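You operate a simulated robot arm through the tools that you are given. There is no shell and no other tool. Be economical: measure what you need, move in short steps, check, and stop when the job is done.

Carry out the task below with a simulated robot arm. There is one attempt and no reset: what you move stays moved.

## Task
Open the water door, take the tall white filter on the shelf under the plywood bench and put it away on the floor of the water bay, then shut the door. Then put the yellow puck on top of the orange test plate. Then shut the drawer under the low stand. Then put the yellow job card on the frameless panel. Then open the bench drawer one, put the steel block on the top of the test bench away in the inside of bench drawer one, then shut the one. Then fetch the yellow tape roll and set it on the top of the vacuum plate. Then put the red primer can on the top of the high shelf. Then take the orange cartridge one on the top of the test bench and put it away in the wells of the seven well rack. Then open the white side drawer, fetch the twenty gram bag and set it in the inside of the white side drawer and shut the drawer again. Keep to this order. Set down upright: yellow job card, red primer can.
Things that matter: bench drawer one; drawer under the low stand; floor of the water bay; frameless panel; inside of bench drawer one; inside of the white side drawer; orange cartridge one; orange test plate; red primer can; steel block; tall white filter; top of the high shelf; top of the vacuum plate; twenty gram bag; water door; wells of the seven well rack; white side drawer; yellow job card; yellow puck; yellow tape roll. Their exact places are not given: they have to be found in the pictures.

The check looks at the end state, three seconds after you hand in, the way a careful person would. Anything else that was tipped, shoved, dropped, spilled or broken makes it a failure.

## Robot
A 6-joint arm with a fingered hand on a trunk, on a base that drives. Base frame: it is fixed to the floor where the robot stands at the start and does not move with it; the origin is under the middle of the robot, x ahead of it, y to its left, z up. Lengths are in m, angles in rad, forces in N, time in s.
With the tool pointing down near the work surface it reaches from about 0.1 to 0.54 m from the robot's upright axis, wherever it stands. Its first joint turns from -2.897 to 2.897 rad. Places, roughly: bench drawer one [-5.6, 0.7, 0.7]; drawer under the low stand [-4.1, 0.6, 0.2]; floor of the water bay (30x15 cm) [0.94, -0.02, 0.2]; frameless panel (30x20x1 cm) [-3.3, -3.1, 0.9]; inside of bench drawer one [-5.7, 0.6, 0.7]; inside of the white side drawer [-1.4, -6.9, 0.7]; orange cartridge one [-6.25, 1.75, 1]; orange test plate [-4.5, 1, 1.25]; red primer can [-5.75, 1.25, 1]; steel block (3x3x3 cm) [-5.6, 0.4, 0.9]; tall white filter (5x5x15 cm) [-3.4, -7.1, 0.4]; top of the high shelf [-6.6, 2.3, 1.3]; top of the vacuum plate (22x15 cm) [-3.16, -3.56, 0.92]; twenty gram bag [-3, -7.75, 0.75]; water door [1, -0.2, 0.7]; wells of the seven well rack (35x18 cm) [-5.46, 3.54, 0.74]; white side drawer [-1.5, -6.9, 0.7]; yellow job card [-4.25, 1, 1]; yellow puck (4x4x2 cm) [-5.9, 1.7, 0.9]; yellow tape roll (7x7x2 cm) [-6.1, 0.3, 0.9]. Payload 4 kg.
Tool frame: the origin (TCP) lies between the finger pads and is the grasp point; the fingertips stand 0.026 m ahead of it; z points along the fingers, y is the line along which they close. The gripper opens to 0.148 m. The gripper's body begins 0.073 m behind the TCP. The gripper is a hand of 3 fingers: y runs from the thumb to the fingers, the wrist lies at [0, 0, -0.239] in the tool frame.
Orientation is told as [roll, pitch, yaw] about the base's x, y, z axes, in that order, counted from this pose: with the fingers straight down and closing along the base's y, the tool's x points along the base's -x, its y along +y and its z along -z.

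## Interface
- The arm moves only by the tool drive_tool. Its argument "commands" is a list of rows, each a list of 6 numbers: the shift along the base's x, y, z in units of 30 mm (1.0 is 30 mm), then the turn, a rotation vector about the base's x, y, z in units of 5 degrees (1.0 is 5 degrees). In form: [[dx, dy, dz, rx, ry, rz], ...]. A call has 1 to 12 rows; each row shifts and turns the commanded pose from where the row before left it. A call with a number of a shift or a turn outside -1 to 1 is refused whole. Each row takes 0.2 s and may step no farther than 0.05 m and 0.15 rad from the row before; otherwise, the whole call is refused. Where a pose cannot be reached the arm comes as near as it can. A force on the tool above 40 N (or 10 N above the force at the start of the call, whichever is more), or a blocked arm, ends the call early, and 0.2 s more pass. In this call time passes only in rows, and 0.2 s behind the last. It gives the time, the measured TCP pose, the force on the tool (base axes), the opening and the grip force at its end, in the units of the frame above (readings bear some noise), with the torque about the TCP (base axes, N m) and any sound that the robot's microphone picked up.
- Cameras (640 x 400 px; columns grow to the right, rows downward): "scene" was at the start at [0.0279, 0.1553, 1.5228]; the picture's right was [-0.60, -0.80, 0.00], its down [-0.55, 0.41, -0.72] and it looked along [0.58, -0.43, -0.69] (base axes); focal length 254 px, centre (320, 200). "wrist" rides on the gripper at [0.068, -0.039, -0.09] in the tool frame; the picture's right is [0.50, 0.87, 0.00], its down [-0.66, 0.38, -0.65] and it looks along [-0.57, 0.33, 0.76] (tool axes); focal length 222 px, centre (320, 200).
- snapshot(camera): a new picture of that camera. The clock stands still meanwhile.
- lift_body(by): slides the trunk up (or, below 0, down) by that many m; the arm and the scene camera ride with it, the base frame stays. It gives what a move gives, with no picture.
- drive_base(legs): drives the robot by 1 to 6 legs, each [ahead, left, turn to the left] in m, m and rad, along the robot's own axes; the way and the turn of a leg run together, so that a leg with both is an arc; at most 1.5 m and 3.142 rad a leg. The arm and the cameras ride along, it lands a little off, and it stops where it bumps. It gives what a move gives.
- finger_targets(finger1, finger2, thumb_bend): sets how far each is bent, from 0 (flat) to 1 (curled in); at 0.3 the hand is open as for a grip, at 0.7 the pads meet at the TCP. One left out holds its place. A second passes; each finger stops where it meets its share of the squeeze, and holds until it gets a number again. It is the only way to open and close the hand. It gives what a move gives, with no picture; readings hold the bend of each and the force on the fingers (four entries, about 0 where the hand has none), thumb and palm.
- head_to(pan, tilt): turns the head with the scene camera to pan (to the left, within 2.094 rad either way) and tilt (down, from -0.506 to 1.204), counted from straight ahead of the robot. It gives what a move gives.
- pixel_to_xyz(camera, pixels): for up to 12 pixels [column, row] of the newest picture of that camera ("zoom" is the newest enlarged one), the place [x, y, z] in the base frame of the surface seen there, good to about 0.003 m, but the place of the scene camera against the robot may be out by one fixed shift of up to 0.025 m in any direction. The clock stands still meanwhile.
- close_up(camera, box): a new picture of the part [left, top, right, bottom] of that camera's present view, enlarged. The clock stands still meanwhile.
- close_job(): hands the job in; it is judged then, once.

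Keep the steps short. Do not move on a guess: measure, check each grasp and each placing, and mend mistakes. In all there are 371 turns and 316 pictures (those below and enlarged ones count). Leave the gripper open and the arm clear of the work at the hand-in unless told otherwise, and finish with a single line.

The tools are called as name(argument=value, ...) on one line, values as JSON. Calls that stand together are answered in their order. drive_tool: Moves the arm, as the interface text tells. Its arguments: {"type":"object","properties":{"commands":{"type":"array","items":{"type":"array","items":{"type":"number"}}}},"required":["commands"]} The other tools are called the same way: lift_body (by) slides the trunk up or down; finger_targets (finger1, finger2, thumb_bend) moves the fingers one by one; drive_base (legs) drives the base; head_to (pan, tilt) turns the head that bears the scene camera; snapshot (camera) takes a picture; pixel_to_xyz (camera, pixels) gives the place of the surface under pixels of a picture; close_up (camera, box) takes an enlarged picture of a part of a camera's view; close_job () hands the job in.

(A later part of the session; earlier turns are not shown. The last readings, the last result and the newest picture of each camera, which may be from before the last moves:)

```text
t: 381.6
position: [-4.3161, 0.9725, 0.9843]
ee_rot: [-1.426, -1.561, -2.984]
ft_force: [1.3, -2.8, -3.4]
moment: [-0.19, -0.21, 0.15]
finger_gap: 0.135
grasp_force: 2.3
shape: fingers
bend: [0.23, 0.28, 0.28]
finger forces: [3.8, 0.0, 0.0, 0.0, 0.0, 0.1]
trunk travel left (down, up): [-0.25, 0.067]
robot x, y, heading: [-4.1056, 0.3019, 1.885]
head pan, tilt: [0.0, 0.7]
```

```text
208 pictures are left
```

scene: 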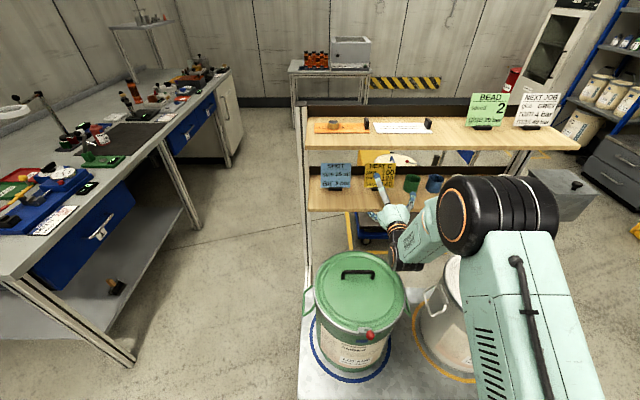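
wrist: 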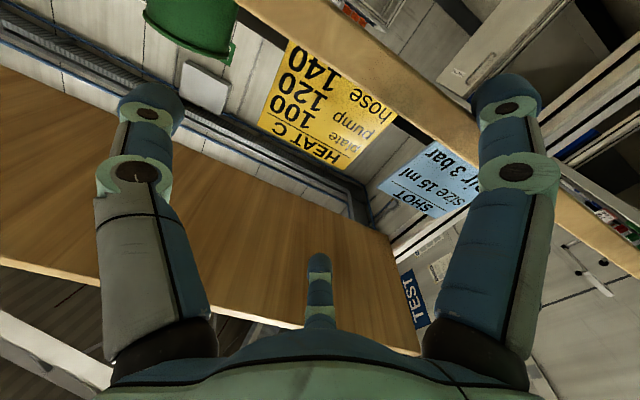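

Finger 1, the lower one, touches the shelf's front edge. I'll go back 12 cm and roll the hand 90° so the thumb is on top. Then two fingers hold the card's sides and the thumb its top edge.

drive_tool(commands=[[0.3, -0.93, 0.2, 0, 0, 0], [0.3, -0.93, 0.2, 0, 0, 0], [0.3, -0.93, 0.2, 0, 0, 0], [0.3, -0.93, 0, 0, 0, 0], [0.3, -0.93, 0, 0, 0, 0]])

drive_tool(commands=[[0, 0, 0, 0.312, -0.95, 0], [0, 0, 0, 0.312, -0.95, 0], [0, 0, 0, 0.312, -0.95, 0], [0, 0, 0, 0.312, -0.95, 0], [0, 0, 0, 0.312, -0.95, 0], [0, 0, 0, 0.312, -0.95, 0], [0, 0, 0, 0.312, -0.95, 0], [0, 0, 0, 0.312, -0.95, 0], [0, 0, 0, 0.312, -0.95, 0]])

drive_tool(commands=[[0, 0, 0, 0.312, -0.95, 0], [0, 0, 0, 0.312, -0.95, 0], [0, 0, 0, 0.312, -0.95, 0], [0, 0, 0, 0.312, -0.95, 0], [0, 0, 0, 0.312, -0.95, 0], [0, 0, 0, 0.312, -0.95, 0], [0, 0, 0, 0.312, -0.95, 0], [0, 0, 0, 0.312, -0.95, 0], [0, 0, 0, 0.312, -0.95, 0]])

snapshot(camera="wrist")

```text
t: 382.8
position: [-4.268, 0.8337, 1.0031]
ee_rot: [-1.782, -1.56, -2.626]
ft_force: [0.0, -0.2, -0.4]
moment: [0.01, 0.01, 0.0]
finger_gap: 0.1313
grasp_force: 0.1
shape: fingers
bend: [0.28, 0.28, 0.28]
finger forces: [0.0, 0.0, 0.0, 0.0, 0.1, 0.0]
trunk travel left (down, up): [-0.25, 0.067]
robot x, y, heading: [-4.1124, 0.3077, 1.888]
head pan, tilt: [0.0, 0.7]
```

```text
t: 384.8
position: [-4.2667, 0.834, 1.0032]
ee_rot: [-1.583, -0.773, -2.821]
ft_force: [-0.4, 0.1, 0.4]
moment: [0.01, 0.02, 0.0]
finger_gap: 0.1314
grasp_force: 0.0
shape: fingers
bend: [0.28, 0.28, 0.28]
finger forces: [0.0, 0.1, 0.0, 0.1, 0.1, 0.1]
trunk travel left (down, up): [-0.25, 0.067]
robot x, y, heading: [-4.108, 0.3027, 1.885]
head pan, tilt: [0.0, 0.7]
```

```text
t: 386.8
position: [-4.2682, 0.8332, 1.0028]
ee_rot: [-1.582, -0.125, -2.823]
ft_force: [0.6, -0.8, 0.6]
moment: [0.0, 0.01, -0.01]
finger_gap: 0.1313
grasp_force: 0.2
shape: fingers
bend: [0.28, 0.28, 0.28]
finger forces: [0.1, 0.0, 0.0, 0.0, 0.0, 0.0]
out of reach, approached as far as the arm can: row 9
trunk travel left (down, up): [-0.25, 0.067]
robot x, y, heading: [-4.1112, 0.3065, 1.884]
head pan, tilt: [0.0, 0.7]
```

```text
207 pictures are left
```

wrist: 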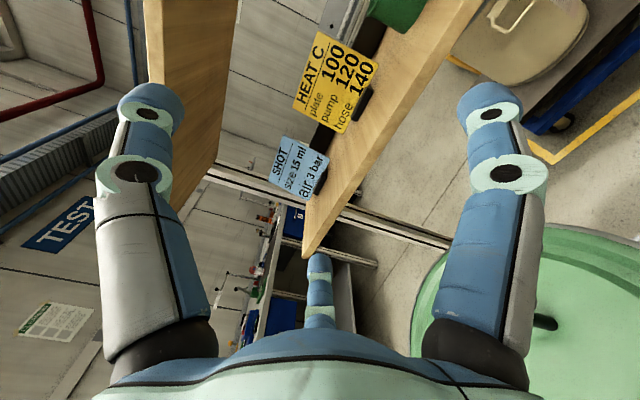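

The roll reached about 83°, thumb on top. I'll measure the card again from this pose.

pixel_to_xyz(camera="wrist", pixels=[[318, 36], [296, 110], [376, 66], [345, 128], [335, 80], [308, 75], [362, 95], [325, 165], [372, 20], [330, 190], [290, 150]])

close_up(camera="wrist", box=[250, 0, 430, 220])

```text
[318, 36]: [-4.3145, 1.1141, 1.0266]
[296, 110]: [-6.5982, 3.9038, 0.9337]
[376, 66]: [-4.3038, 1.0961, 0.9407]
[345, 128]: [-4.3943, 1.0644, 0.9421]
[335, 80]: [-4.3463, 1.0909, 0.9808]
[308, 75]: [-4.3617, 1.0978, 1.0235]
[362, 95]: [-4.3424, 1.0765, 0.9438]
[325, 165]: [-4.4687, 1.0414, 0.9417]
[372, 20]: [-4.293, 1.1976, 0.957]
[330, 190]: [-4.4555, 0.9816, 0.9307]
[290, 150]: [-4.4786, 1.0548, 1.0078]
```

```text
1.82 times, centred on (340, 110) of wrist
```

zoom: 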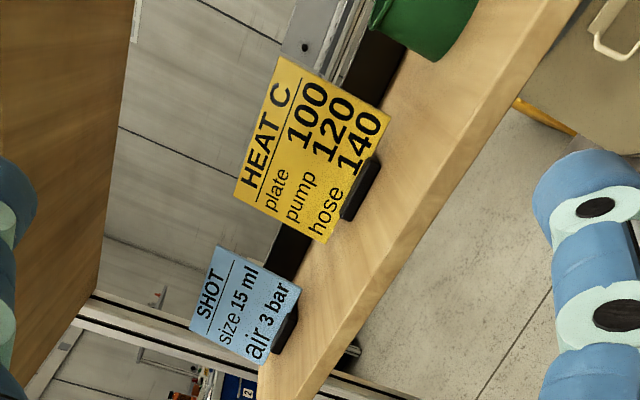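

Aligned within 2 mm, with 27 cm to go. I'll extend 18 cm at z 1.00 and look.

drive_tool(commands=[[-0.31, 0.95, 0, 0, 0, 0], [-0.31, 0.95, 0, 0, 0, 0], [-0.31, 0.95, 0, 0, 0, 0], [-0.31, 0.95, 0, 0, 0, 0], [-0.31, 0.95, 0, 0, 0, 0], [-0.31, 0.95, 0, 0, 0, 0]])

snapshot(camera="wrist")

close_up(camera="scene", box=[290, 80, 500, 260])

```text
t: 388.2
position: [-4.3233, 1.0062, 1.0014]
ee_rot: [-1.582, -0.123, -2.824]
ft_force: [-0.4, -0.2, 0.2]
moment: [0.0, 0.0, -0.02]
finger_gap: 0.1313
grasp_force: 0.0
shape: fingers
bend: [0.28, 0.28, 0.28]
finger forces: [0.1, 0.0, 0.1, 0.0, 0.0, 0.0]
trunk travel left (down, up): [-0.25, 0.067]
robot x, y, heading: [-4.1102, 0.3031, 1.886]
head pan, tilt: [0.0, 0.7]
```

```text
205 pictures are left
```

wrist: 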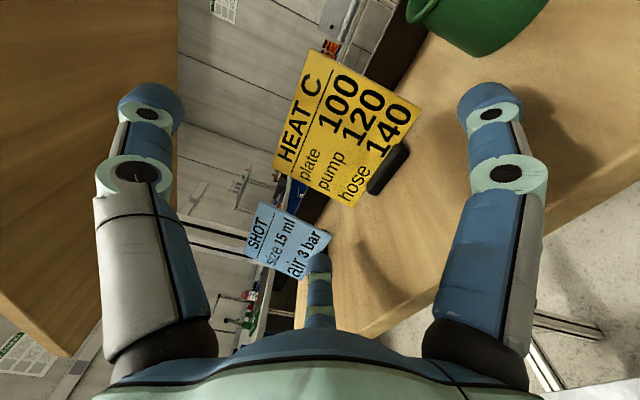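

```text
2.22 times, centred on (395, 170) of scene
```

zoom: 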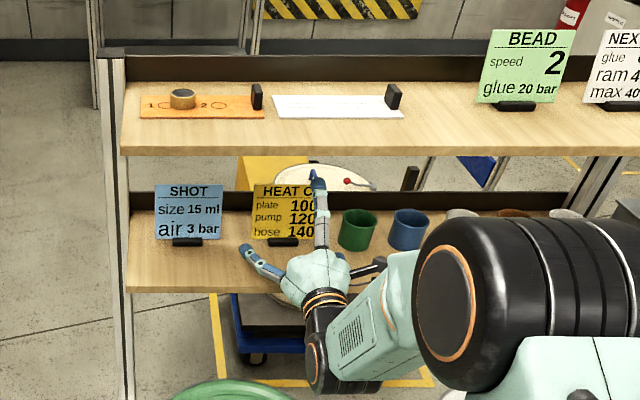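

The fingers straddle the card as planned. I'll go 6 cm further and check.

drive_tool(commands=[[-0.31, 0.95, 0, 0, 0, 0], [-0.31, 0.95, 0, 0, 0, 0]])

snapshot(camera="wrist")

```text
t: 388.8
position: [-4.3417, 1.0604, 1.0026]
ee_rot: [-1.583, -0.124, -2.822]
ft_force: [-0.4, -0.1, 0.1]
moment: [-0.02, 0.01, -0.02]
finger_gap: 0.1313
grasp_force: 0.0
shape: fingers
bend: [0.28, 0.28, 0.28]
finger forces: [0.0, 0.1, 0.1, 0.0, 0.0, 0.0]
trunk travel left (down, up): [-0.25, 0.067]
robot x, y, heading: [-4.1151, 0.3032, 1.888]
head pan, tilt: [0.0, 0.7]
```

```text
203 pictures are left
```

wrist: 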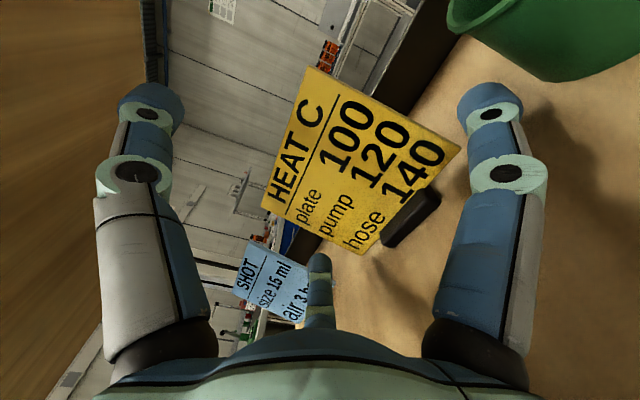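

Now the last 2.5 cm.

drive_tool(commands=[[-0.26, 0.79, 0, 0, 0, 0]])

finger_targets(finger1=0.4, finger2=0.4, thumb_bend=0.4)

snapshot(camera="wrist")

```text
t: 389.2
position: [-4.3495, 1.0862, 1.0013]
ee_rot: [-1.582, -0.125, -2.822]
ft_force: [0.6, -0.5, 0.1]
moment: [-0.01, 0.04, 0.02]
finger_gap: 0.1314
grasp_force: 0.1
shape: fingers
bend: [0.28, 0.28, 0.28]
finger forces: [0.0, 0.1, 0.1, 0.1, 0.0, 0.1]
trunk travel left (down, up): [-0.25, 0.067]
robot x, y, heading: [-4.1048, 0.3068, 1.887]
head pan, tilt: [0.0, 0.7]
```

```text
t: 390.2
position: [-4.3493, 1.0834, 1.0039]
ee_rot: [-1.584, -0.123, -2.823]
ft_force: [0.5, -0.5, 0.3]
moment: [-0.01, -0.02, 0.01]
finger_gap: 0.1005
grasp_force: 4.5
shape: fingers
bend: [0.36, 0.36, 0.4]
finger forces: [4.0, 4.2, 0.0, 0.1, 0.1, 0.0]
trunk travel left (down, up): [-0.25, 0.067]
robot x, y, heading: [-4.1082, 0.304, 1.889]
head pan, tilt: [0.0, 0.7]
```

```text
202 pictures are left
```

wrist: 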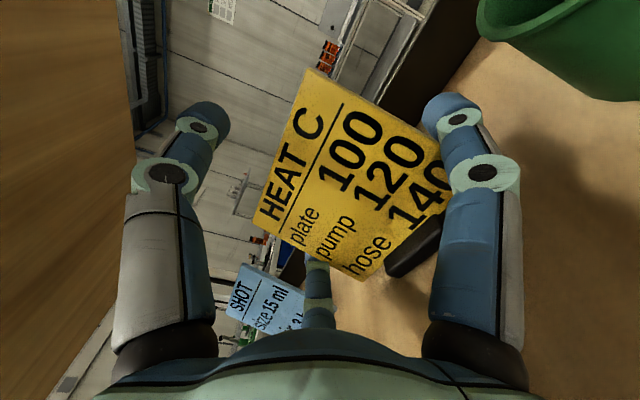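

Both side fingers have made contact. I'll bring the thumb down on the top edge.

finger_targets(thumb_bend=0.6)

snapshot(camera="wrist")

```text
t: 391.2
position: [-4.3492, 1.0842, 1.0029]
ee_rot: [-1.582, -0.125, -2.822]
ft_force: [-0.6, -0.9, 2.3]
moment: [0.13, 0.01, 0.02]
finger_gap: 0.0767
grasp_force: 7.7
shape: fingers
bend: [0.36, 0.36, 0.57]
finger forces: [4.5, 4.9, 0.1, 0.0, 5.6, 0.0]
trunk travel left (down, up): [-0.25, 0.067]
robot x, y, heading: [-4.1087, 0.3031, 1.889]
head pan, tilt: [0.0, 0.7]
```

```text
201 pictures are left
```

wrist: 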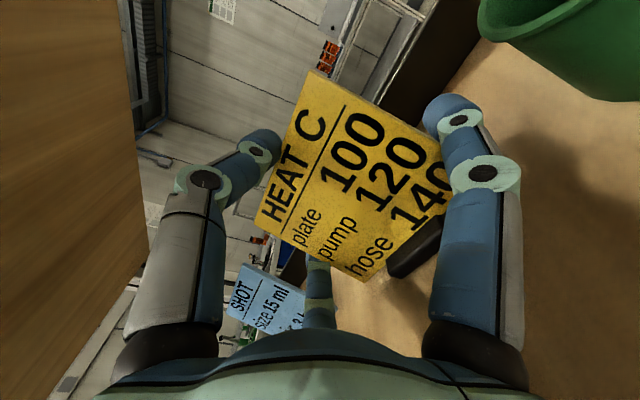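

All three touch, at 4.5, 4.9 and 5.6 N. I'll squeeze a little more and lift 1.5 cm.

finger_targets(finger1=0.5, finger2=0.5, thumb_bend=0.68)

drive_tool(commands=[[0, 0, 0.25, 0, 0, 0], [0, 0, 0.25, 0, 0, 0]])

snapshot(camera="wrist")

```text
t: 392.2
position: [-4.349, 1.0841, 1.0033]
ee_rot: [-1.584, -0.125, -2.821]
ft_force: [-1.1, -1.0, 8.3]
moment: [0.24, -0.03, 0.01]
finger_gap: 0.0723
grasp_force: 18.6
shape: fingers
bend: [0.37, 0.37, 0.59]
finger forces: [10.1, 11.0, 0.0, 0.0, 15.6, 0.1]
trunk travel left (down, up): [-0.25, 0.067]
robot x, y, heading: [-4.1083, 0.3026, 1.886]
head pan, tilt: [0.0, 0.7]
```

```text
t: 392.8
position: [-4.3506, 1.0851, 1.0173]
ee_rot: [-1.582, -0.123, -2.822]
ft_force: [-0.1, 0.3, -0.7]
moment: [0.01, 0.0, -0.02]
finger_gap: 0.0658
grasp_force: 14.9
shape: fingers
bend: [0.39, 0.35, 0.61]
finger forces: [8.0, 12.3, 0.0, 0.1, 9.9, 0.0]
trunk travel left (down, up): [-0.25, 0.067]
robot x, y, heading: [-4.1119, 0.305, 1.889]
head pan, tilt: [0.0, 0.7]
```

```text
200 pictures are left
```

wrist: 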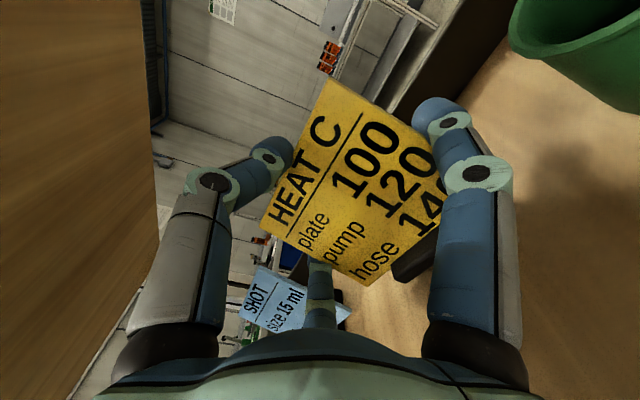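

The card is off the shelf and held. I'll lift 1 cm more and draw it straight back out.

drive_tool(commands=[[0, 0, 0.3, 0, 0, 0], [0.2, -0.6, 0, 0, 0, 0], [0.31, -0.95, 0, 0, 0, 0], [0.31, -0.95, 0, 0, 0, 0], [0.31, -0.95, 0, 0, 0, 0], [0.31, -0.95, 0, 0, 0, 0], [0.31, -0.95, 0, 0, 0, 0], [0.31, -0.95, 0, 0, 0, 0], [0.31, -0.95, 0, 0, 0, 0], [0.31, -0.95, 0, 0, 0, 0]])

snapshot(camera="wrist")

snapshot(camera="scene")

```text
t: 395.0
position: [-4.2693, 0.8366, 1.0277]
ee_rot: [-1.582, -0.124, -2.822]
ft_force: [0.6, 0.0, -0.4]
moment: [-0.03, -0.01, 0.01]
finger_gap: 0.0658
grasp_force: 14.4
shape: fingers
bend: [0.39, 0.35, 0.61]
finger forces: [8.0, 12.0, 0.1, 0.0, 9.8, 0.1]
trunk travel left (down, up): [-0.25, 0.067]
robot x, y, heading: [-4.1089, 0.3049, 1.892]
head pan, tilt: [0.0, 0.7]
```

```text
199 pictures are left
```

wrist: 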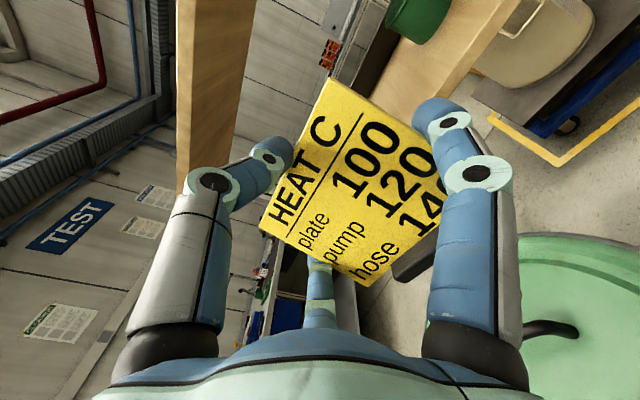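

```text
198 pictures are left
```

scene: 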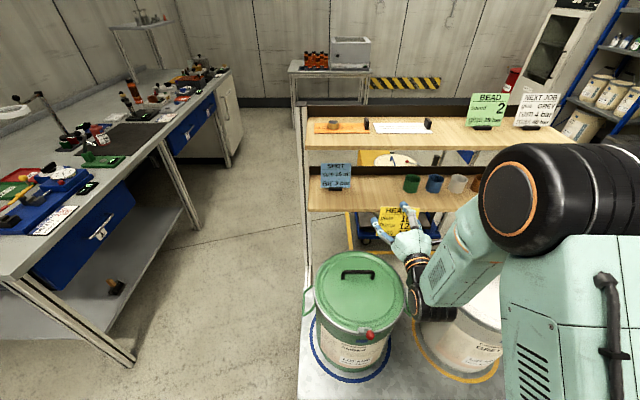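

The card came out cleanly. I'll back away and turn to look for the way south to the bonding bench.

drive_base(legs=[[-0.45, 0, 0], [0, 0, 2.2]])

head_to(pan=0.6, tilt=0.35)

snapshot(camera="scene")

```text
t: 403.0
position: [-4.3051, -0.5715, 1.0282]
ee_rot: [-1.583, -0.123, -0.623]
ft_force: [0.4, -0.8, -0.9]
moment: [0.04, 0.01, -0.01]
finger_gap: 0.0655
grasp_force: 14.6
shape: fingers
bend: [0.39, 0.35, 0.62]
finger forces: [8.1, 11.7, 0.1, 0.0, 9.3, 0.0]
trunk travel left (down, up): [-0.25, 0.067]
robot x, y, heading: [-3.9652, -0.1302, -2.197]
head pan, tilt: [0.0, 0.7]
```

```text
t: 404.0
position: [-4.3043, -0.5724, 1.0283]
ee_rot: [-1.583, -0.124, -0.623]
ft_force: [0.6, 0.5, -0.4]
moment: [0.0, 0.0, 0.02]
finger_gap: 0.0653
grasp_force: 14.5
shape: fingers
bend: [0.39, 0.35, 0.62]
finger forces: [8.1, 11.7, 0.0, 0.1, 9.3, 0.1]
trunk travel left (down, up): [-0.25, 0.067]
robot x, y, heading: [-3.9698, -0.1289, -2.2]
head pan, tilt: [0.6, 0.351]
```

```text
197 pictures are left
```

scene: 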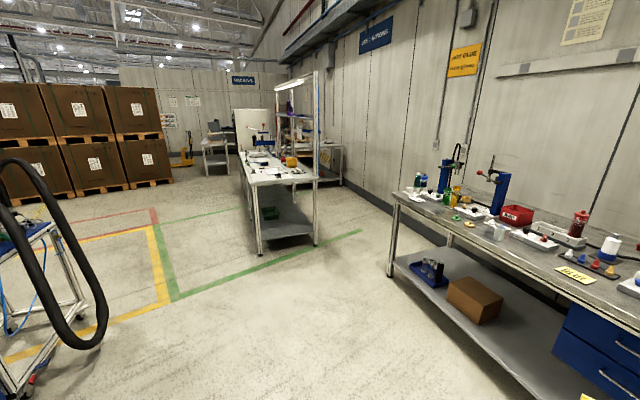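

The way south is clear between the hose loop and the bench. I'll enlarge the bonding bench's near end and measure.

close_up(camera="scene", box=[225, 110, 345, 260])

pixel_to_xyz(camera="scene", pixels=[[258, 252], [318, 243], [283, 179], [300, 172], [262, 172], [250, 186], [100, 300], [88, 350], [390, 272], [240, 200]])

```text
2.67 times, centred on (285, 185) of scene
```

zoom: 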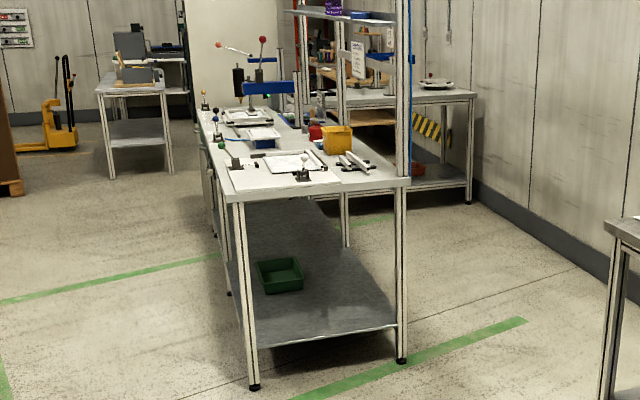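

```text
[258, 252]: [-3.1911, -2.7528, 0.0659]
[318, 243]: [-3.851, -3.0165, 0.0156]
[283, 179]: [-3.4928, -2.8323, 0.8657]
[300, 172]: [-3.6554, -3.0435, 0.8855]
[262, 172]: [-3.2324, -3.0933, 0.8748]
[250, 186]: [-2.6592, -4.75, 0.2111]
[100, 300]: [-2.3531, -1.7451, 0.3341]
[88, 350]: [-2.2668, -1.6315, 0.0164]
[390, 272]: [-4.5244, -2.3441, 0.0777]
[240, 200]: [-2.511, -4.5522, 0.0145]
```

The panel lies at the near, north end of the bench. I'll drive to just north of it, facing along the bench.

drive_base(legs=[[0.57, 0.8, 0], [0.57, 0.8, 0], [0, 0, 0.793]])

head_to(pan=0.0, tilt=0.7)

snapshot(camera="scene")

```text
t: 420.7
position: [-3.2898, -2.5724, 1.0298]
ee_rot: [-1.581, -0.123, 0.147]
ft_force: [-0.3, -0.4, -0.3]
moment: [0.0, -0.02, -0.01]
finger_gap: 0.0649
grasp_force: 15.1
shape: fingers
bend: [0.39, 0.36, 0.62]
finger forces: [8.2, 11.2, 0.0, 0.0, 9.1, 0.0]
trunk travel left (down, up): [-0.25, 0.067]
robot x, y, heading: [-3.3549, -2.0205, -1.424]
head pan, tilt: [0.6, 0.351]
```

```text
t: 421.7
position: [-3.291, -2.5732, 1.0281]
ee_rot: [-1.581, -0.125, 0.148]
ft_force: [-0.4, -0.3, -0.6]
moment: [0.02, 0.0, 0.0]
finger_gap: 0.0655
grasp_force: 13.9
shape: fingers
bend: [0.39, 0.36, 0.62]
finger forces: [8.2, 11.2, 0.0, 0.0, 9.2, 0.0]
trunk travel left (down, up): [-0.25, 0.067]
robot x, y, heading: [-3.3548, -2.0204, -1.428]
head pan, tilt: [0.0, 0.7]
```

```text
195 pictures are left
```

scene: 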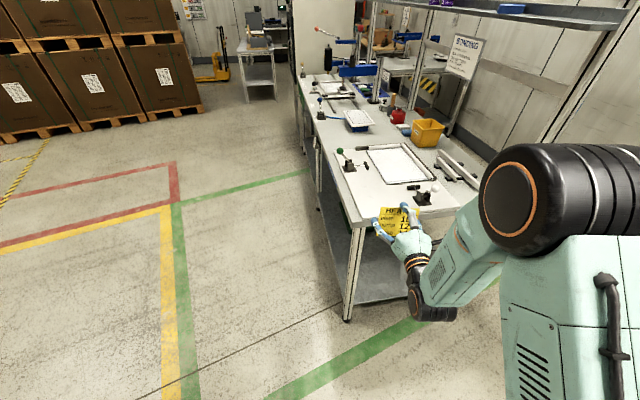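

I'll enlarge the panel area.

close_up(camera="scene", box=[320, 90, 500, 230])

pixel_to_xyz(camera="zoom", pixels=[[170, 195], [295, 185], [380, 325], [240, 345], [280, 260], [100, 270], [390, 390], [90, 215], [150, 100], [330, 350], [190, 330], [440, 260]])

```text
2.86 times, centred on (410, 160) of scene
```

zoom: 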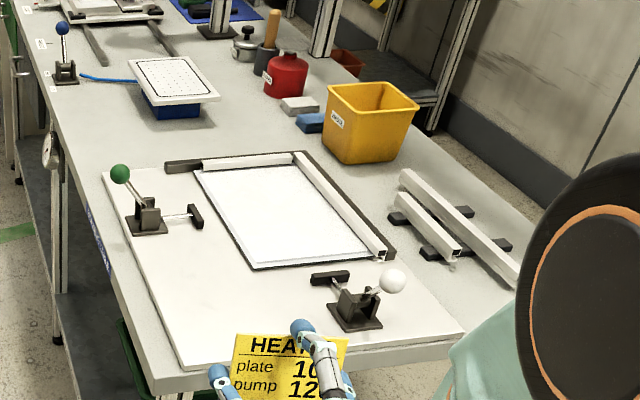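

```text
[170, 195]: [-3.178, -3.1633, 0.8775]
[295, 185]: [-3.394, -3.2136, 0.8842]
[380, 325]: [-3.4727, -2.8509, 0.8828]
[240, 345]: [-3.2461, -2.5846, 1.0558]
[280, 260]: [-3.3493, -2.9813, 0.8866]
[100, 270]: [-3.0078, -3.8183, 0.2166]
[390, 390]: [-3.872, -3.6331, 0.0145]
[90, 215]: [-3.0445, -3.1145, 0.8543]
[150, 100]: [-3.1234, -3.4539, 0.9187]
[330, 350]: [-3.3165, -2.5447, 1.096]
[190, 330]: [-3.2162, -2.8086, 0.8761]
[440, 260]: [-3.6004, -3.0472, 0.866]
```

The white panel is bounded by two bars and two toggle clamps. I'll measure its corners, the clamps and the table's front edge.

pixel_to_xyz(camera="zoom", pixels=[[203, 178], [250, 266], [366, 256], [290, 168], [197, 213], [120, 172], [145, 225], [392, 282], [330, 278], [355, 310], [150, 370], [105, 250]])

```text
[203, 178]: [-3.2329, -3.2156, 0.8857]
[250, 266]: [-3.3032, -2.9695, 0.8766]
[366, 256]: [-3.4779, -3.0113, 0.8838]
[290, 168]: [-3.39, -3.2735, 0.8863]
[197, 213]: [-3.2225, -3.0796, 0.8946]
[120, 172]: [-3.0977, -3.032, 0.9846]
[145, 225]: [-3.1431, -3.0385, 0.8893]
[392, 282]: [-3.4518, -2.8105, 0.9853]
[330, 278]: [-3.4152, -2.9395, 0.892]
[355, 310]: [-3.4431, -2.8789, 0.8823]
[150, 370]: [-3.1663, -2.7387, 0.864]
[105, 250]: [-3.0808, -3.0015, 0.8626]
```

The east edge of the panel is free apart from the clamp, so I'll set the card near y = -3.15 from the east side. I'll drive around the bench corner, keeping the hand away from the clamp.

drive_base(legs=[[0, 0.6, 0], [0.5, 0.12, 0], [0, 0, -1.554], [-0.2, 0, 0], [0, 0.65, 0]])

snapshot(camera="scene")

snapshot(camera="wrist")

```text
t: 440.9
position: [-2.8394, -3.0906, 1.0286]
ee_rot: [-1.584, -0.123, -1.441]
ft_force: [-0.2, -0.5, -0.8]
moment: [0.02, 0.0, 0.06]
finger_gap: 0.065
grasp_force: 13.9
shape: fingers
bend: [0.39, 0.36, 0.62]
finger forces: [8.1, 10.9, 0.1, 0.0, 8.8, 0.0]
trunk travel left (down, up): [-0.25, 0.067]
robot x, y, heading: [-2.2843, -3.0314, -3.014]
head pan, tilt: [0.0, 0.7]
```

```text
193 pictures are left
```

scene: 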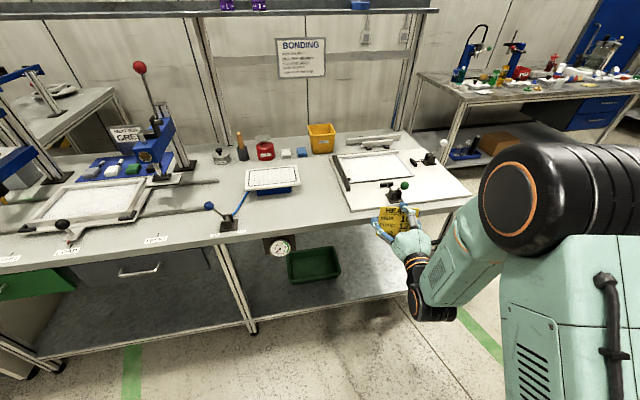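

```text
192 pictures are left
```

wrist: 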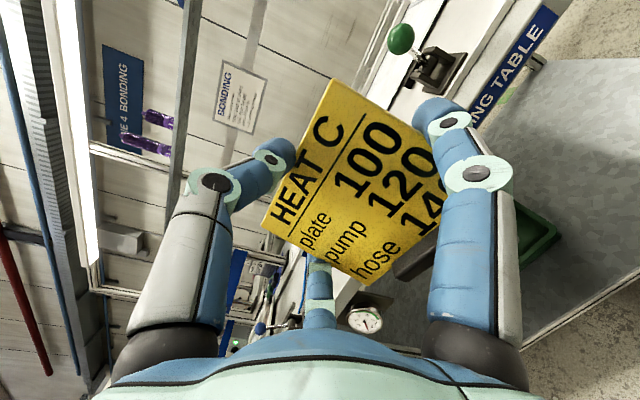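

From here I see the panel and the green-knobbed clamp. I'll enlarge and measure, and also locate the card's bottom in the wrist view.

close_up(camera="scene", box=[320, 130, 480, 230])

pixel_to_xyz(camera="wrist", pixels=[[368, 284], [335, 80], [262, 222], [300, 255], [345, 190], [395, 275], [410, 262], [403, 40], [430, 70]])

```text
4.00 times, centred on (400, 180) of scene
```

zoom: 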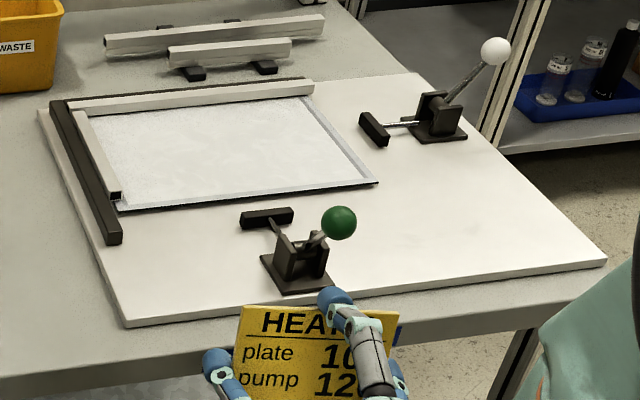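

```text
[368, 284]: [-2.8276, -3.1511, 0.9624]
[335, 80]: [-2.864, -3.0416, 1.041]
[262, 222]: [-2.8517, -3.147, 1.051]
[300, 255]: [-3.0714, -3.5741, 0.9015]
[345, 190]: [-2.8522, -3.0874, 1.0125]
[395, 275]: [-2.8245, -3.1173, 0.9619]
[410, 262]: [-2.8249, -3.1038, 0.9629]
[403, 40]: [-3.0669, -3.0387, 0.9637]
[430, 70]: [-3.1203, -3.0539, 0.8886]
```

pixel_to_xyz(camera="zoom", pixels=[[125, 205], [372, 183], [185, 175], [250, 170], [308, 98], [90, 118], [267, 213], [112, 170], [115, 235], [300, 285], [340, 225], [245, 212]])

```text
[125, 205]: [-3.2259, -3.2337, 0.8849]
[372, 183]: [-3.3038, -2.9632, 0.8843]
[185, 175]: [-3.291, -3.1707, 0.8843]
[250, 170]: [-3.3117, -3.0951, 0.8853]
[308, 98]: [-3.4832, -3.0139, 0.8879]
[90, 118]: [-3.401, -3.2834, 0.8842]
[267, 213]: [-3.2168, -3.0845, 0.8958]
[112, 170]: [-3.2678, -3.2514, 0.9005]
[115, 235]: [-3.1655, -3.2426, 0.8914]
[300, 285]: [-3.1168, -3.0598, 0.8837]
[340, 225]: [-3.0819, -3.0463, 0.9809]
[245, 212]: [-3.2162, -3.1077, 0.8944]
```

The panel's east edge runs from (-3.213, -3.226) to (-3.291, -2.955) in wrist coordinates, with the surface near z 0.870. I'll aim for a spot 5.5 cm from the south corner and 4 cm in. First I'll turn square to the edge, shift and come in 30 cm at height.

drive_base(legs=[[0, 0, 0.154], [0, -0.113, 0], [0.28, 0, 0]])

snapshot(camera="scene")

snapshot(camera="wrist")

```text
t: 444.8
position: [-3.1293, -3.1424, 1.0287]
ee_rot: [-1.582, -0.125, -1.29]
ft_force: [0.4, 0.5, -0.2]
moment: [-0.02, 0.03, 0.0]
finger_gap: 0.065
grasp_force: 14.1
shape: fingers
bend: [0.39, 0.36, 0.62]
finger forces: [8.2, 10.8, 0.0, 0.0, 8.8, 0.0]
trunk travel left (down, up): [-0.25, 0.067]
robot x, y, heading: [-2.5887, -3.0028, -2.868]
head pan, tilt: [0.0, 0.7]
```

```text
190 pictures are left
```

scene: 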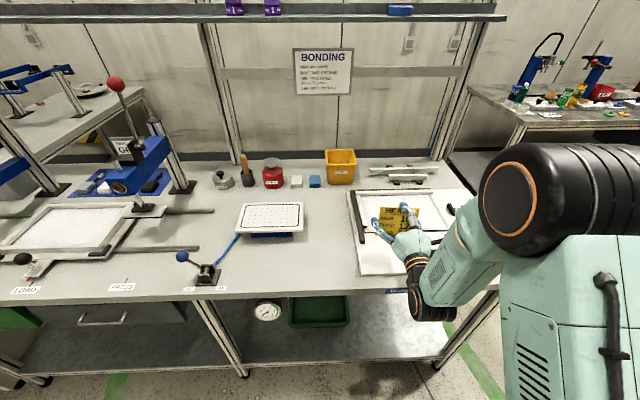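

```text
189 pictures are left
```

wrist: 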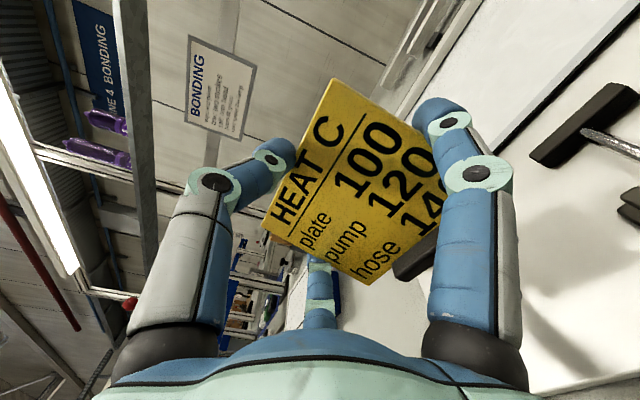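

I'll check panel and clamp pad with the wrist camera now.

pixel_to_xyz(camera="wrist", pixels=[[545, 155], [630, 95], [520, 75], [490, 110], [560, 230], [480, 60], [600, 30], [400, 290], [370, 284]])

close_up(camera="scene", box=[330, 180, 470, 280])

```text
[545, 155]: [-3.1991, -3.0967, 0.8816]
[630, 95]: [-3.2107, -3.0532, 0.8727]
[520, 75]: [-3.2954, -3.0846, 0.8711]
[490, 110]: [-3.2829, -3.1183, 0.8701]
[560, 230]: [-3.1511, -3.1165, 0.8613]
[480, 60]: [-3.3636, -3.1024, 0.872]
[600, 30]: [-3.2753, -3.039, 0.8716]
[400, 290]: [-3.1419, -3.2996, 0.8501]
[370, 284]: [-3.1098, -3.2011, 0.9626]
```

```text
4.00 times, centred on (400, 230) of scene
```

zoom: 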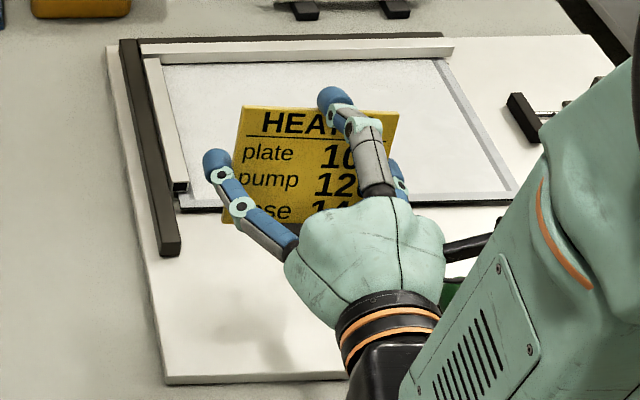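

The panel is at z 0.871 and I'm aligned within 3 mm. I'll move the card in 14.8 cm at height, then partly down.

drive_tool(commands=[[-0.95, -0.27, 0, 0, 0, 0], [-0.95, -0.27, 0, 0, 0, 0], [-0.95, -0.27, 0, 0, 0, 0], [-0.95, -0.27, 0, 0, 0, 0], [-0.94, -0.3, 0, 0, 0, 0], [0, 0, -0.9, 0, 0, 0], [0, 0, -0.9, 0, 0, 0]])

snapshot(camera="wrist")

close_up(camera="scene", box=[330, 160, 470, 260])

```text
t: 446.4
position: [-3.2718, -3.1825, 0.975]
ee_rot: [-1.583, -0.123, -1.29]
ft_force: [-0.8, -0.3, -0.4]
moment: [0.02, -0.01, -0.01]
finger_gap: 0.0647
grasp_force: 13.8
shape: fingers
bend: [0.39, 0.36, 0.62]
finger forces: [8.1, 10.6, 0.1, 0.1, 8.9, 0.1]
trunk travel left (down, up): [-0.25, 0.067]
robot x, y, heading: [-2.5898, -3.0045, -2.86]
head pan, tilt: [0.0, 0.7]
```

```text
187 pictures are left
```

wrist: 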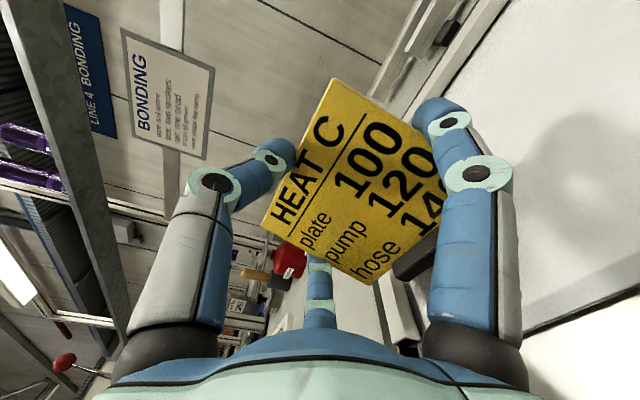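

```text
4.00 times, centred on (400, 210) of scene
```

zoom: 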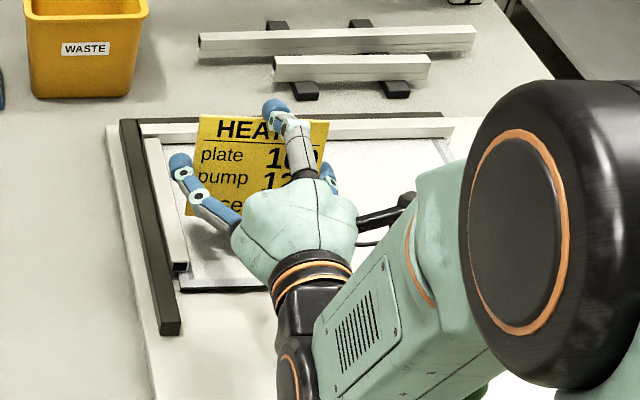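

The card leans about 5° in its plane, so I'll try rolling the hand 5° to level it.

drive_tool(commands=[[0, 0, 0, 0.96, 0.277, 0]])

snapshot(camera="wrist")

pixel_to_xyz(camera="wrist", pixels=[[335, 82], [264, 222], [369, 283], [408, 265], [300, 150], [345, 190]])

```text
t: 446.8
position: [-3.2755, -3.1749, 0.9751]
ee_rot: [-1.582, -0.098, -1.278]
ft_force: [-0.4, -0.2, -0.6]
moment: [0.01, -0.03, 0.0]
finger_gap: 0.0648
grasp_force: 13.6
shape: fingers
bend: [0.39, 0.36, 0.62]
finger forces: [8.2, 10.8, 0.0, 0.0, 8.8, 0.0]
out of reach, approached as far as the arm can: row 1
trunk travel left (down, up): [-0.25, 0.067]
robot x, y, heading: [-2.5948, -3.0026, -2.863]
head pan, tilt: [0.0, 0.7]
```

```text
185 pictures are left
```

wrist: 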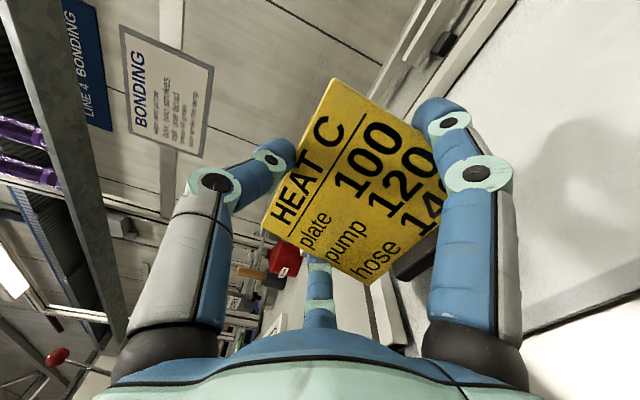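

```text
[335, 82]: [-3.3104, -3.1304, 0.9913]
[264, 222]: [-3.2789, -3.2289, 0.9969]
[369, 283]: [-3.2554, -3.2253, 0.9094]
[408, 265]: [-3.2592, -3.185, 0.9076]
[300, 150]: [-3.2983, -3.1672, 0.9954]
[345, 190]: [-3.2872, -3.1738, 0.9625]
```

Tilt is down to 3°, and the card is 3.3 cm above the panel. I'll lower it.

drive_tool(commands=[[0, 0, -0.5, 0, 0, 0], [0, 0, -0.4, 0, 0, 0]])

drive_tool(commands=[[0, 0, -0.1, 0, 0, 0]])

drive_tool(commands=[[0, 0, -0.1, 0, 0, 0]])

```text
t: 447.4
position: [-3.275, -3.1735, 0.9504]
ee_rot: [-1.586, -0.1, -1.276]
ft_force: [0.9, 0.1, 5.0]
moment: [0.07, 0.13, 0.01]
finger_gap: 0.0649
grasp_force: 15.3
shape: fingers
bend: [0.39, 0.36, 0.62]
finger forces: [8.3, 10.2, 0.0, 0.0, 11.6, 0.0]
trunk travel left (down, up): [-0.25, 0.067]
robot x, y, heading: [-2.5908, -3.0024, -2.862]
head pan, tilt: [0.0, 0.7]
```

```text
t: 447.8
position: [-3.2756, -3.1743, 0.9476]
ee_rot: [-1.586, -0.1, -1.276]
ft_force: [1.5, -0.3, 9.0]
moment: [0.1, 0.23, 0.0]
finger_gap: 0.0642
grasp_force: 16.8
shape: fingers
bend: [0.4, 0.36, 0.61]
finger forces: [8.6, 10.2, 0.0, 0.0, 13.1, 0.0]
trunk travel left (down, up): [-0.25, 0.067]
robot x, y, heading: [-2.592, -3.0027, -2.864]
head pan, tilt: [0.0, 0.7]
```

```text
t: 448.2
position: [-3.2755, -3.1745, 0.946]
ee_rot: [-1.587, -0.101, -1.274]
ft_force: [2.2, -0.9, 14.5]
moment: [0.07, 0.33, 0.02]
finger_gap: 0.0649
grasp_force: 17.1
shape: fingers
bend: [0.4, 0.37, 0.6]
finger forces: [8.9, 10.4, 0.0, 0.0, 14.9, 0.0]
trunk travel left (down, up): [-0.25, 0.067]
robot x, y, heading: [-2.5864, -3.0048, -2.861]
head pan, tilt: [0.0, 0.7]
```

It has contact. I'll look before releasing.

snapshot(camera="wrist")

pixel_to_xyz(camera="wrist", pixels=[[335, 82], [264, 222], [369, 283], [408, 265], [425, 252]])

```text
184 pictures are left
```

wrist: 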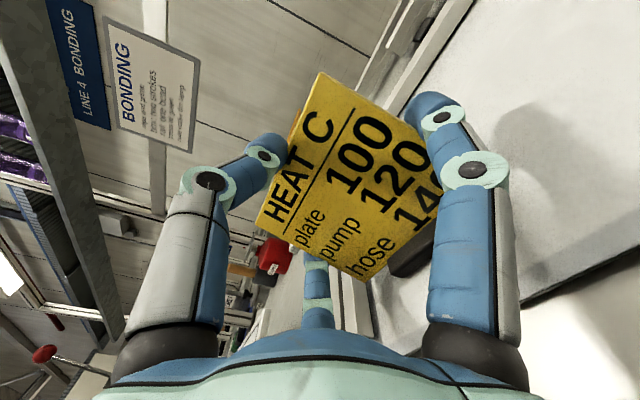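

```text
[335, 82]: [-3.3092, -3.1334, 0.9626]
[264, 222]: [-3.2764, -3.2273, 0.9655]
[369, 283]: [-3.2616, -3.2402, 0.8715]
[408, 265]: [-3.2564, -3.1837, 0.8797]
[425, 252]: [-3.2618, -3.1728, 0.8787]
```

The card's foot is on the panel and its top edge is level within 3 mm. I'll release the thumb first, then the fingers a little.

finger_targets(thumb_bend=0.52)

finger_targets(finger1=0.32, finger2=0.3, thumb_bend=0.4)

snapshot(camera="wrist")

```text
t: 449.2
position: [-3.2738, -3.1747, 0.9431]
ee_rot: [-1.581, -0.1, -1.276]
ft_force: [0.7, 0.7, 1.0]
moment: [0.06, 0.04, -0.01]
finger_gap: 0.0714
grasp_force: 10.0
shape: fingers
bend: [0.41, 0.38, 0.52]
finger forces: [10.3, 10.2, 0.0, 0.0, 0.0, 0.0]
trunk travel left (down, up): [-0.25, 0.067]
robot x, y, heading: [-2.5897, -3.0042, -2.869]
head pan, tilt: [0.0, 0.7]
```

```text
t: 450.2
position: [-3.2753, -3.1737, 0.9431]
ee_rot: [-1.582, -0.098, -1.275]
ft_force: [-0.5, 0.2, -0.3]
moment: [0.0, 0.01, 0.01]
finger_gap: 0.1075
grasp_force: 0.0
shape: fingers
bend: [0.32, 0.3, 0.4]
finger forces: [0.0, 0.0, 0.0, 0.0, 0.0, 0.0]
trunk travel left (down, up): [-0.25, 0.067]
robot x, y, heading: [-2.5928, -3.005, -2.86]
head pan, tilt: [0.0, 0.7]
```

```text
183 pictures are left
```

wrist: 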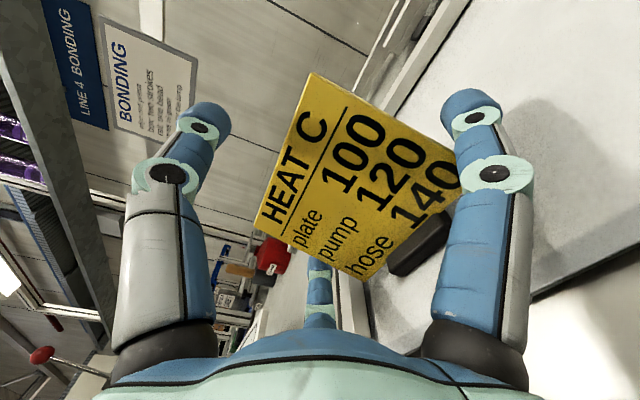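

The card stands by itself. I'll open a bit wider and draw straight back.

finger_targets(finger1=0.27, finger2=0.27, thumb_bend=0.3)

drive_tool(commands=[[0.48, 0.139, 0, 0, 0, 0], [0.95, 0.277, 0, 0, 0, 0], [0.95, 0.277, 0, 0, 0, 0], [0.95, 0.277, 0.2, 0, 0, 0], [0.95, 0.277, 0.4, 0, 0, 0], [0.95, 0.277, 0.4, 0, 0, 0]])

snapshot(camera="wrist")

close_up(camera="scene", box=[330, 160, 470, 260])

```text
t: 451.2
position: [-3.2755, -3.1747, 0.9437]
ee_rot: [-1.581, -0.099, -1.276]
ft_force: [0.1, -0.8, -0.8]
moment: [0.02, 0.03, -0.01]
finger_gap: 0.1296
grasp_force: 0.2
shape: fingers
bend: [0.27, 0.27, 0.3]
finger forces: [0.0, 0.0, 0.1, 0.1, 0.0, 0.0]
trunk travel left (down, up): [-0.25, 0.067]
robot x, y, heading: [-2.5914, -3.0005, -2.861]
head pan, tilt: [0.0, 0.7]
```

```text
t: 452.6
position: [-3.1296, -3.118, 0.9783]
ee_rot: [-1.584, -0.113, -1.274]
ft_force: [-0.8, -2.0, 2.7]
moment: [0.05, -0.05, -0.04]
finger_gap: 0.1279
grasp_force: 2.0
shape: fingers
bend: [0.29, 0.27, 0.3]
finger forces: [3.8, 0.0, 0.0, 0.1, 0.0, 0.0]
out of reach, approached as far as the arm can: row 3, 4, 5, 6
trunk travel left (down, up): [-0.25, 0.067]
robot x, y, heading: [-2.5924, -3.0018, -2.865]
head pan, tilt: [0.0, 0.7]
```

```text
182 pictures are left
```

wrist: 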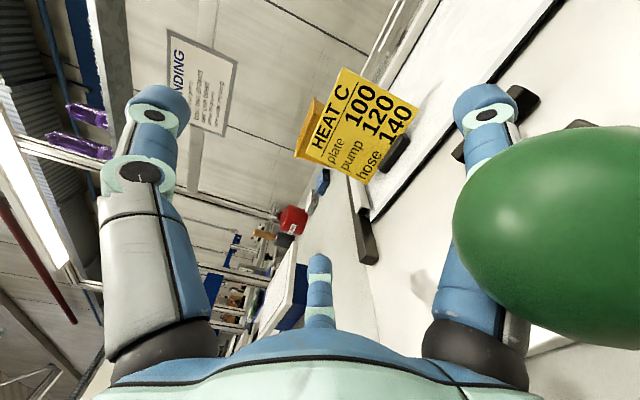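

```text
4.00 times, centred on (400, 210) of scene
```

zoom: 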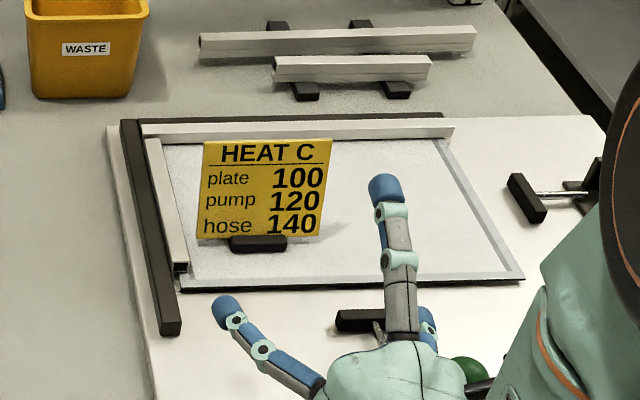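

The card stands upright on the panel. Finger 1 is lightly touching the clamp, so I'll move the hand south and up, away from it.

drive_tool(commands=[[0.2, -0.7, 0, 0, 0, 0], [0.2, -0.7, 0.3, 0, 0, 0], [0, 0, 1, 0, 0, 0], [0, 0, 1, 0, 0, 0], [0, 0, 0.8, 0, 0, 0]])

drive_base(legs=[[-0.35, 0, 0]])

snapshot(camera="scene")

```text
t: 453.8
position: [-3.1266, -3.1383, 1.0751]
ee_rot: [-1.581, -0.104, -1.277]
ft_force: [0.1, 0.5, 0.1]
moment: [0.01, 0.0, -0.01]
finger_gap: 0.1295
grasp_force: 0.2
shape: fingers
bend: [0.27, 0.27, 0.3]
finger forces: [0.0, 0.0, 0.0, 0.1, 0.0, 0.0]
out of reach, approached as far as the arm can: row 1, 2, 3, 4
trunk travel left (down, up): [-0.25, 0.067]
robot x, y, heading: [-2.5967, -3.0007, -2.869]
head pan, tilt: [0.0, 0.7]
```

```text
t: 456.1
position: [-2.7907, -3.0427, 1.0746]
ee_rot: [-1.582, -0.103, -1.273]
ft_force: [-0.1, -0.1, 0.1]
moment: [-0.02, 0.01, -0.02]
finger_gap: 0.1296
grasp_force: 0.1
shape: fingers
bend: [0.27, 0.27, 0.3]
finger forces: [0.0, 0.0, 0.0, 0.1, 0.0, 0.0]
trunk travel left (down, up): [-0.25, 0.067]
robot x, y, heading: [-2.2595, -2.9057, -2.86]
head pan, tilt: [0.0, 0.7]
```

```text
180 pictures are left
```

scene: 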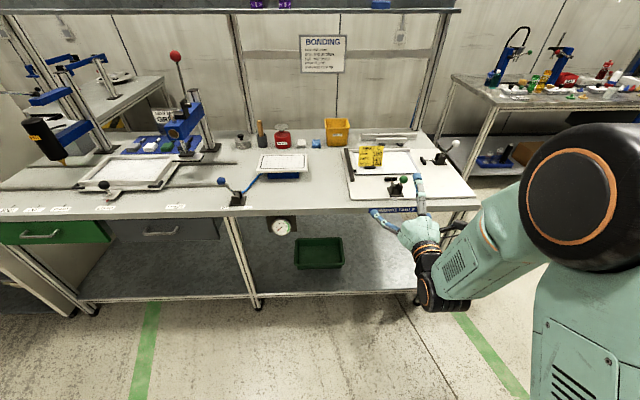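

Card upright. I'll check that the clamp kept its place, and measure the vacuum plate for later.

close_up(camera="scene", box=[230, 130, 450, 220])

pixel_to_xyz(camera="scene", pixels=[[404, 180], [395, 193], [385, 187], [283, 161], [262, 155], [305, 155], [260, 170], [308, 170], [221, 181]])

```text
2.91 times, centred on (340, 175) of scene
```

zoom: 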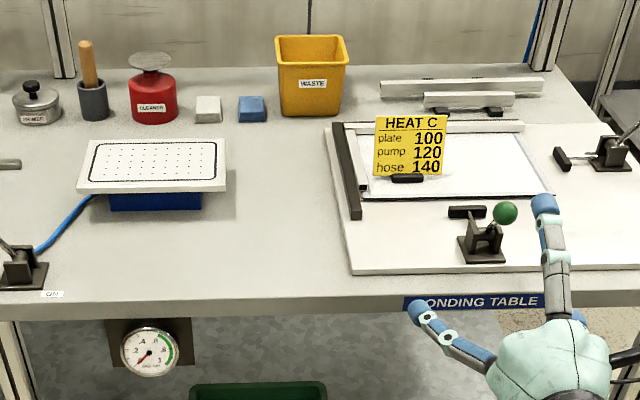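

```text
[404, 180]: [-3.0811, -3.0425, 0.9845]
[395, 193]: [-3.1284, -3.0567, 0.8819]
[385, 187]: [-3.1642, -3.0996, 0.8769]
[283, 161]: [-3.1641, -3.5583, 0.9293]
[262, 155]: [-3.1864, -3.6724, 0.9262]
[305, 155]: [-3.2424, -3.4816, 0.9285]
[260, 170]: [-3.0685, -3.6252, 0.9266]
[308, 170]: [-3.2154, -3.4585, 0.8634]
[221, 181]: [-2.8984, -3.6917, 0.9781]
```

The clamp is where it was. Next is bench drawer one, so I'll drive back the way I came, keeping the hand level (thumb on top suits a horizontal handle).

drive_base(legs=[[0.149, -0.886, 0], [0.607, -1.321, 0], [0.6, -1.163, 0]])

head_to(pan=-0.5, tilt=0.6)

snapshot(camera="scene")

```text
t: 486.3
position: [-5.1917, -0.2689, 1.0739]
ee_rot: [-1.581, -0.103, -1.218]
ft_force: [-0.1, -0.4, 0.3]
moment: [0.0, 0.0, 0.01]
finger_gap: 0.1296
grasp_force: 0.1
shape: fingers
bend: [0.27, 0.27, 0.3]
finger forces: [0.1, 0.0, 0.2, 0.0, 0.0, 0.0]
trunk travel left (down, up): [-0.25, 0.067]
robot x, y, heading: [-4.6657, -0.105, -2.804]
head pan, tilt: [0.0, 0.7]
```

```text
t: 487.2
position: [-5.1915, -0.2677, 1.0745]
ee_rot: [-1.582, -0.104, -1.219]
ft_force: [-0.3, 0.1, 0.4]
moment: [0.0, 0.01, 0.02]
finger_gap: 0.1298
grasp_force: 0.0
shape: fingers
bend: [0.27, 0.27, 0.3]
finger forces: [0.0, 0.0, 0.1, 0.0, 0.1, 0.0]
trunk travel left (down, up): [-0.25, 0.067]
robot x, y, heading: [-4.6616, -0.1021, -2.808]
head pan, tilt: [-0.499, 0.6]
```

```text
178 pictures are left
```

scene: 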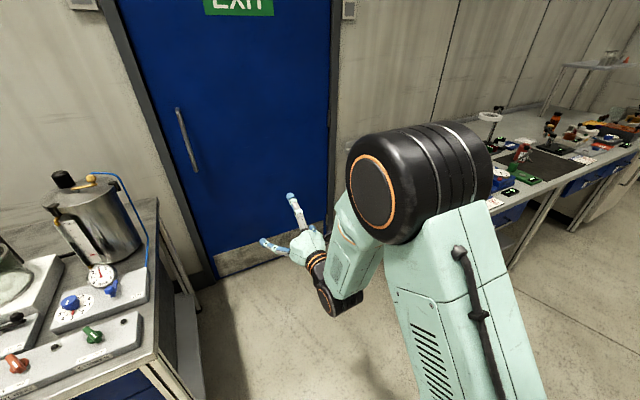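

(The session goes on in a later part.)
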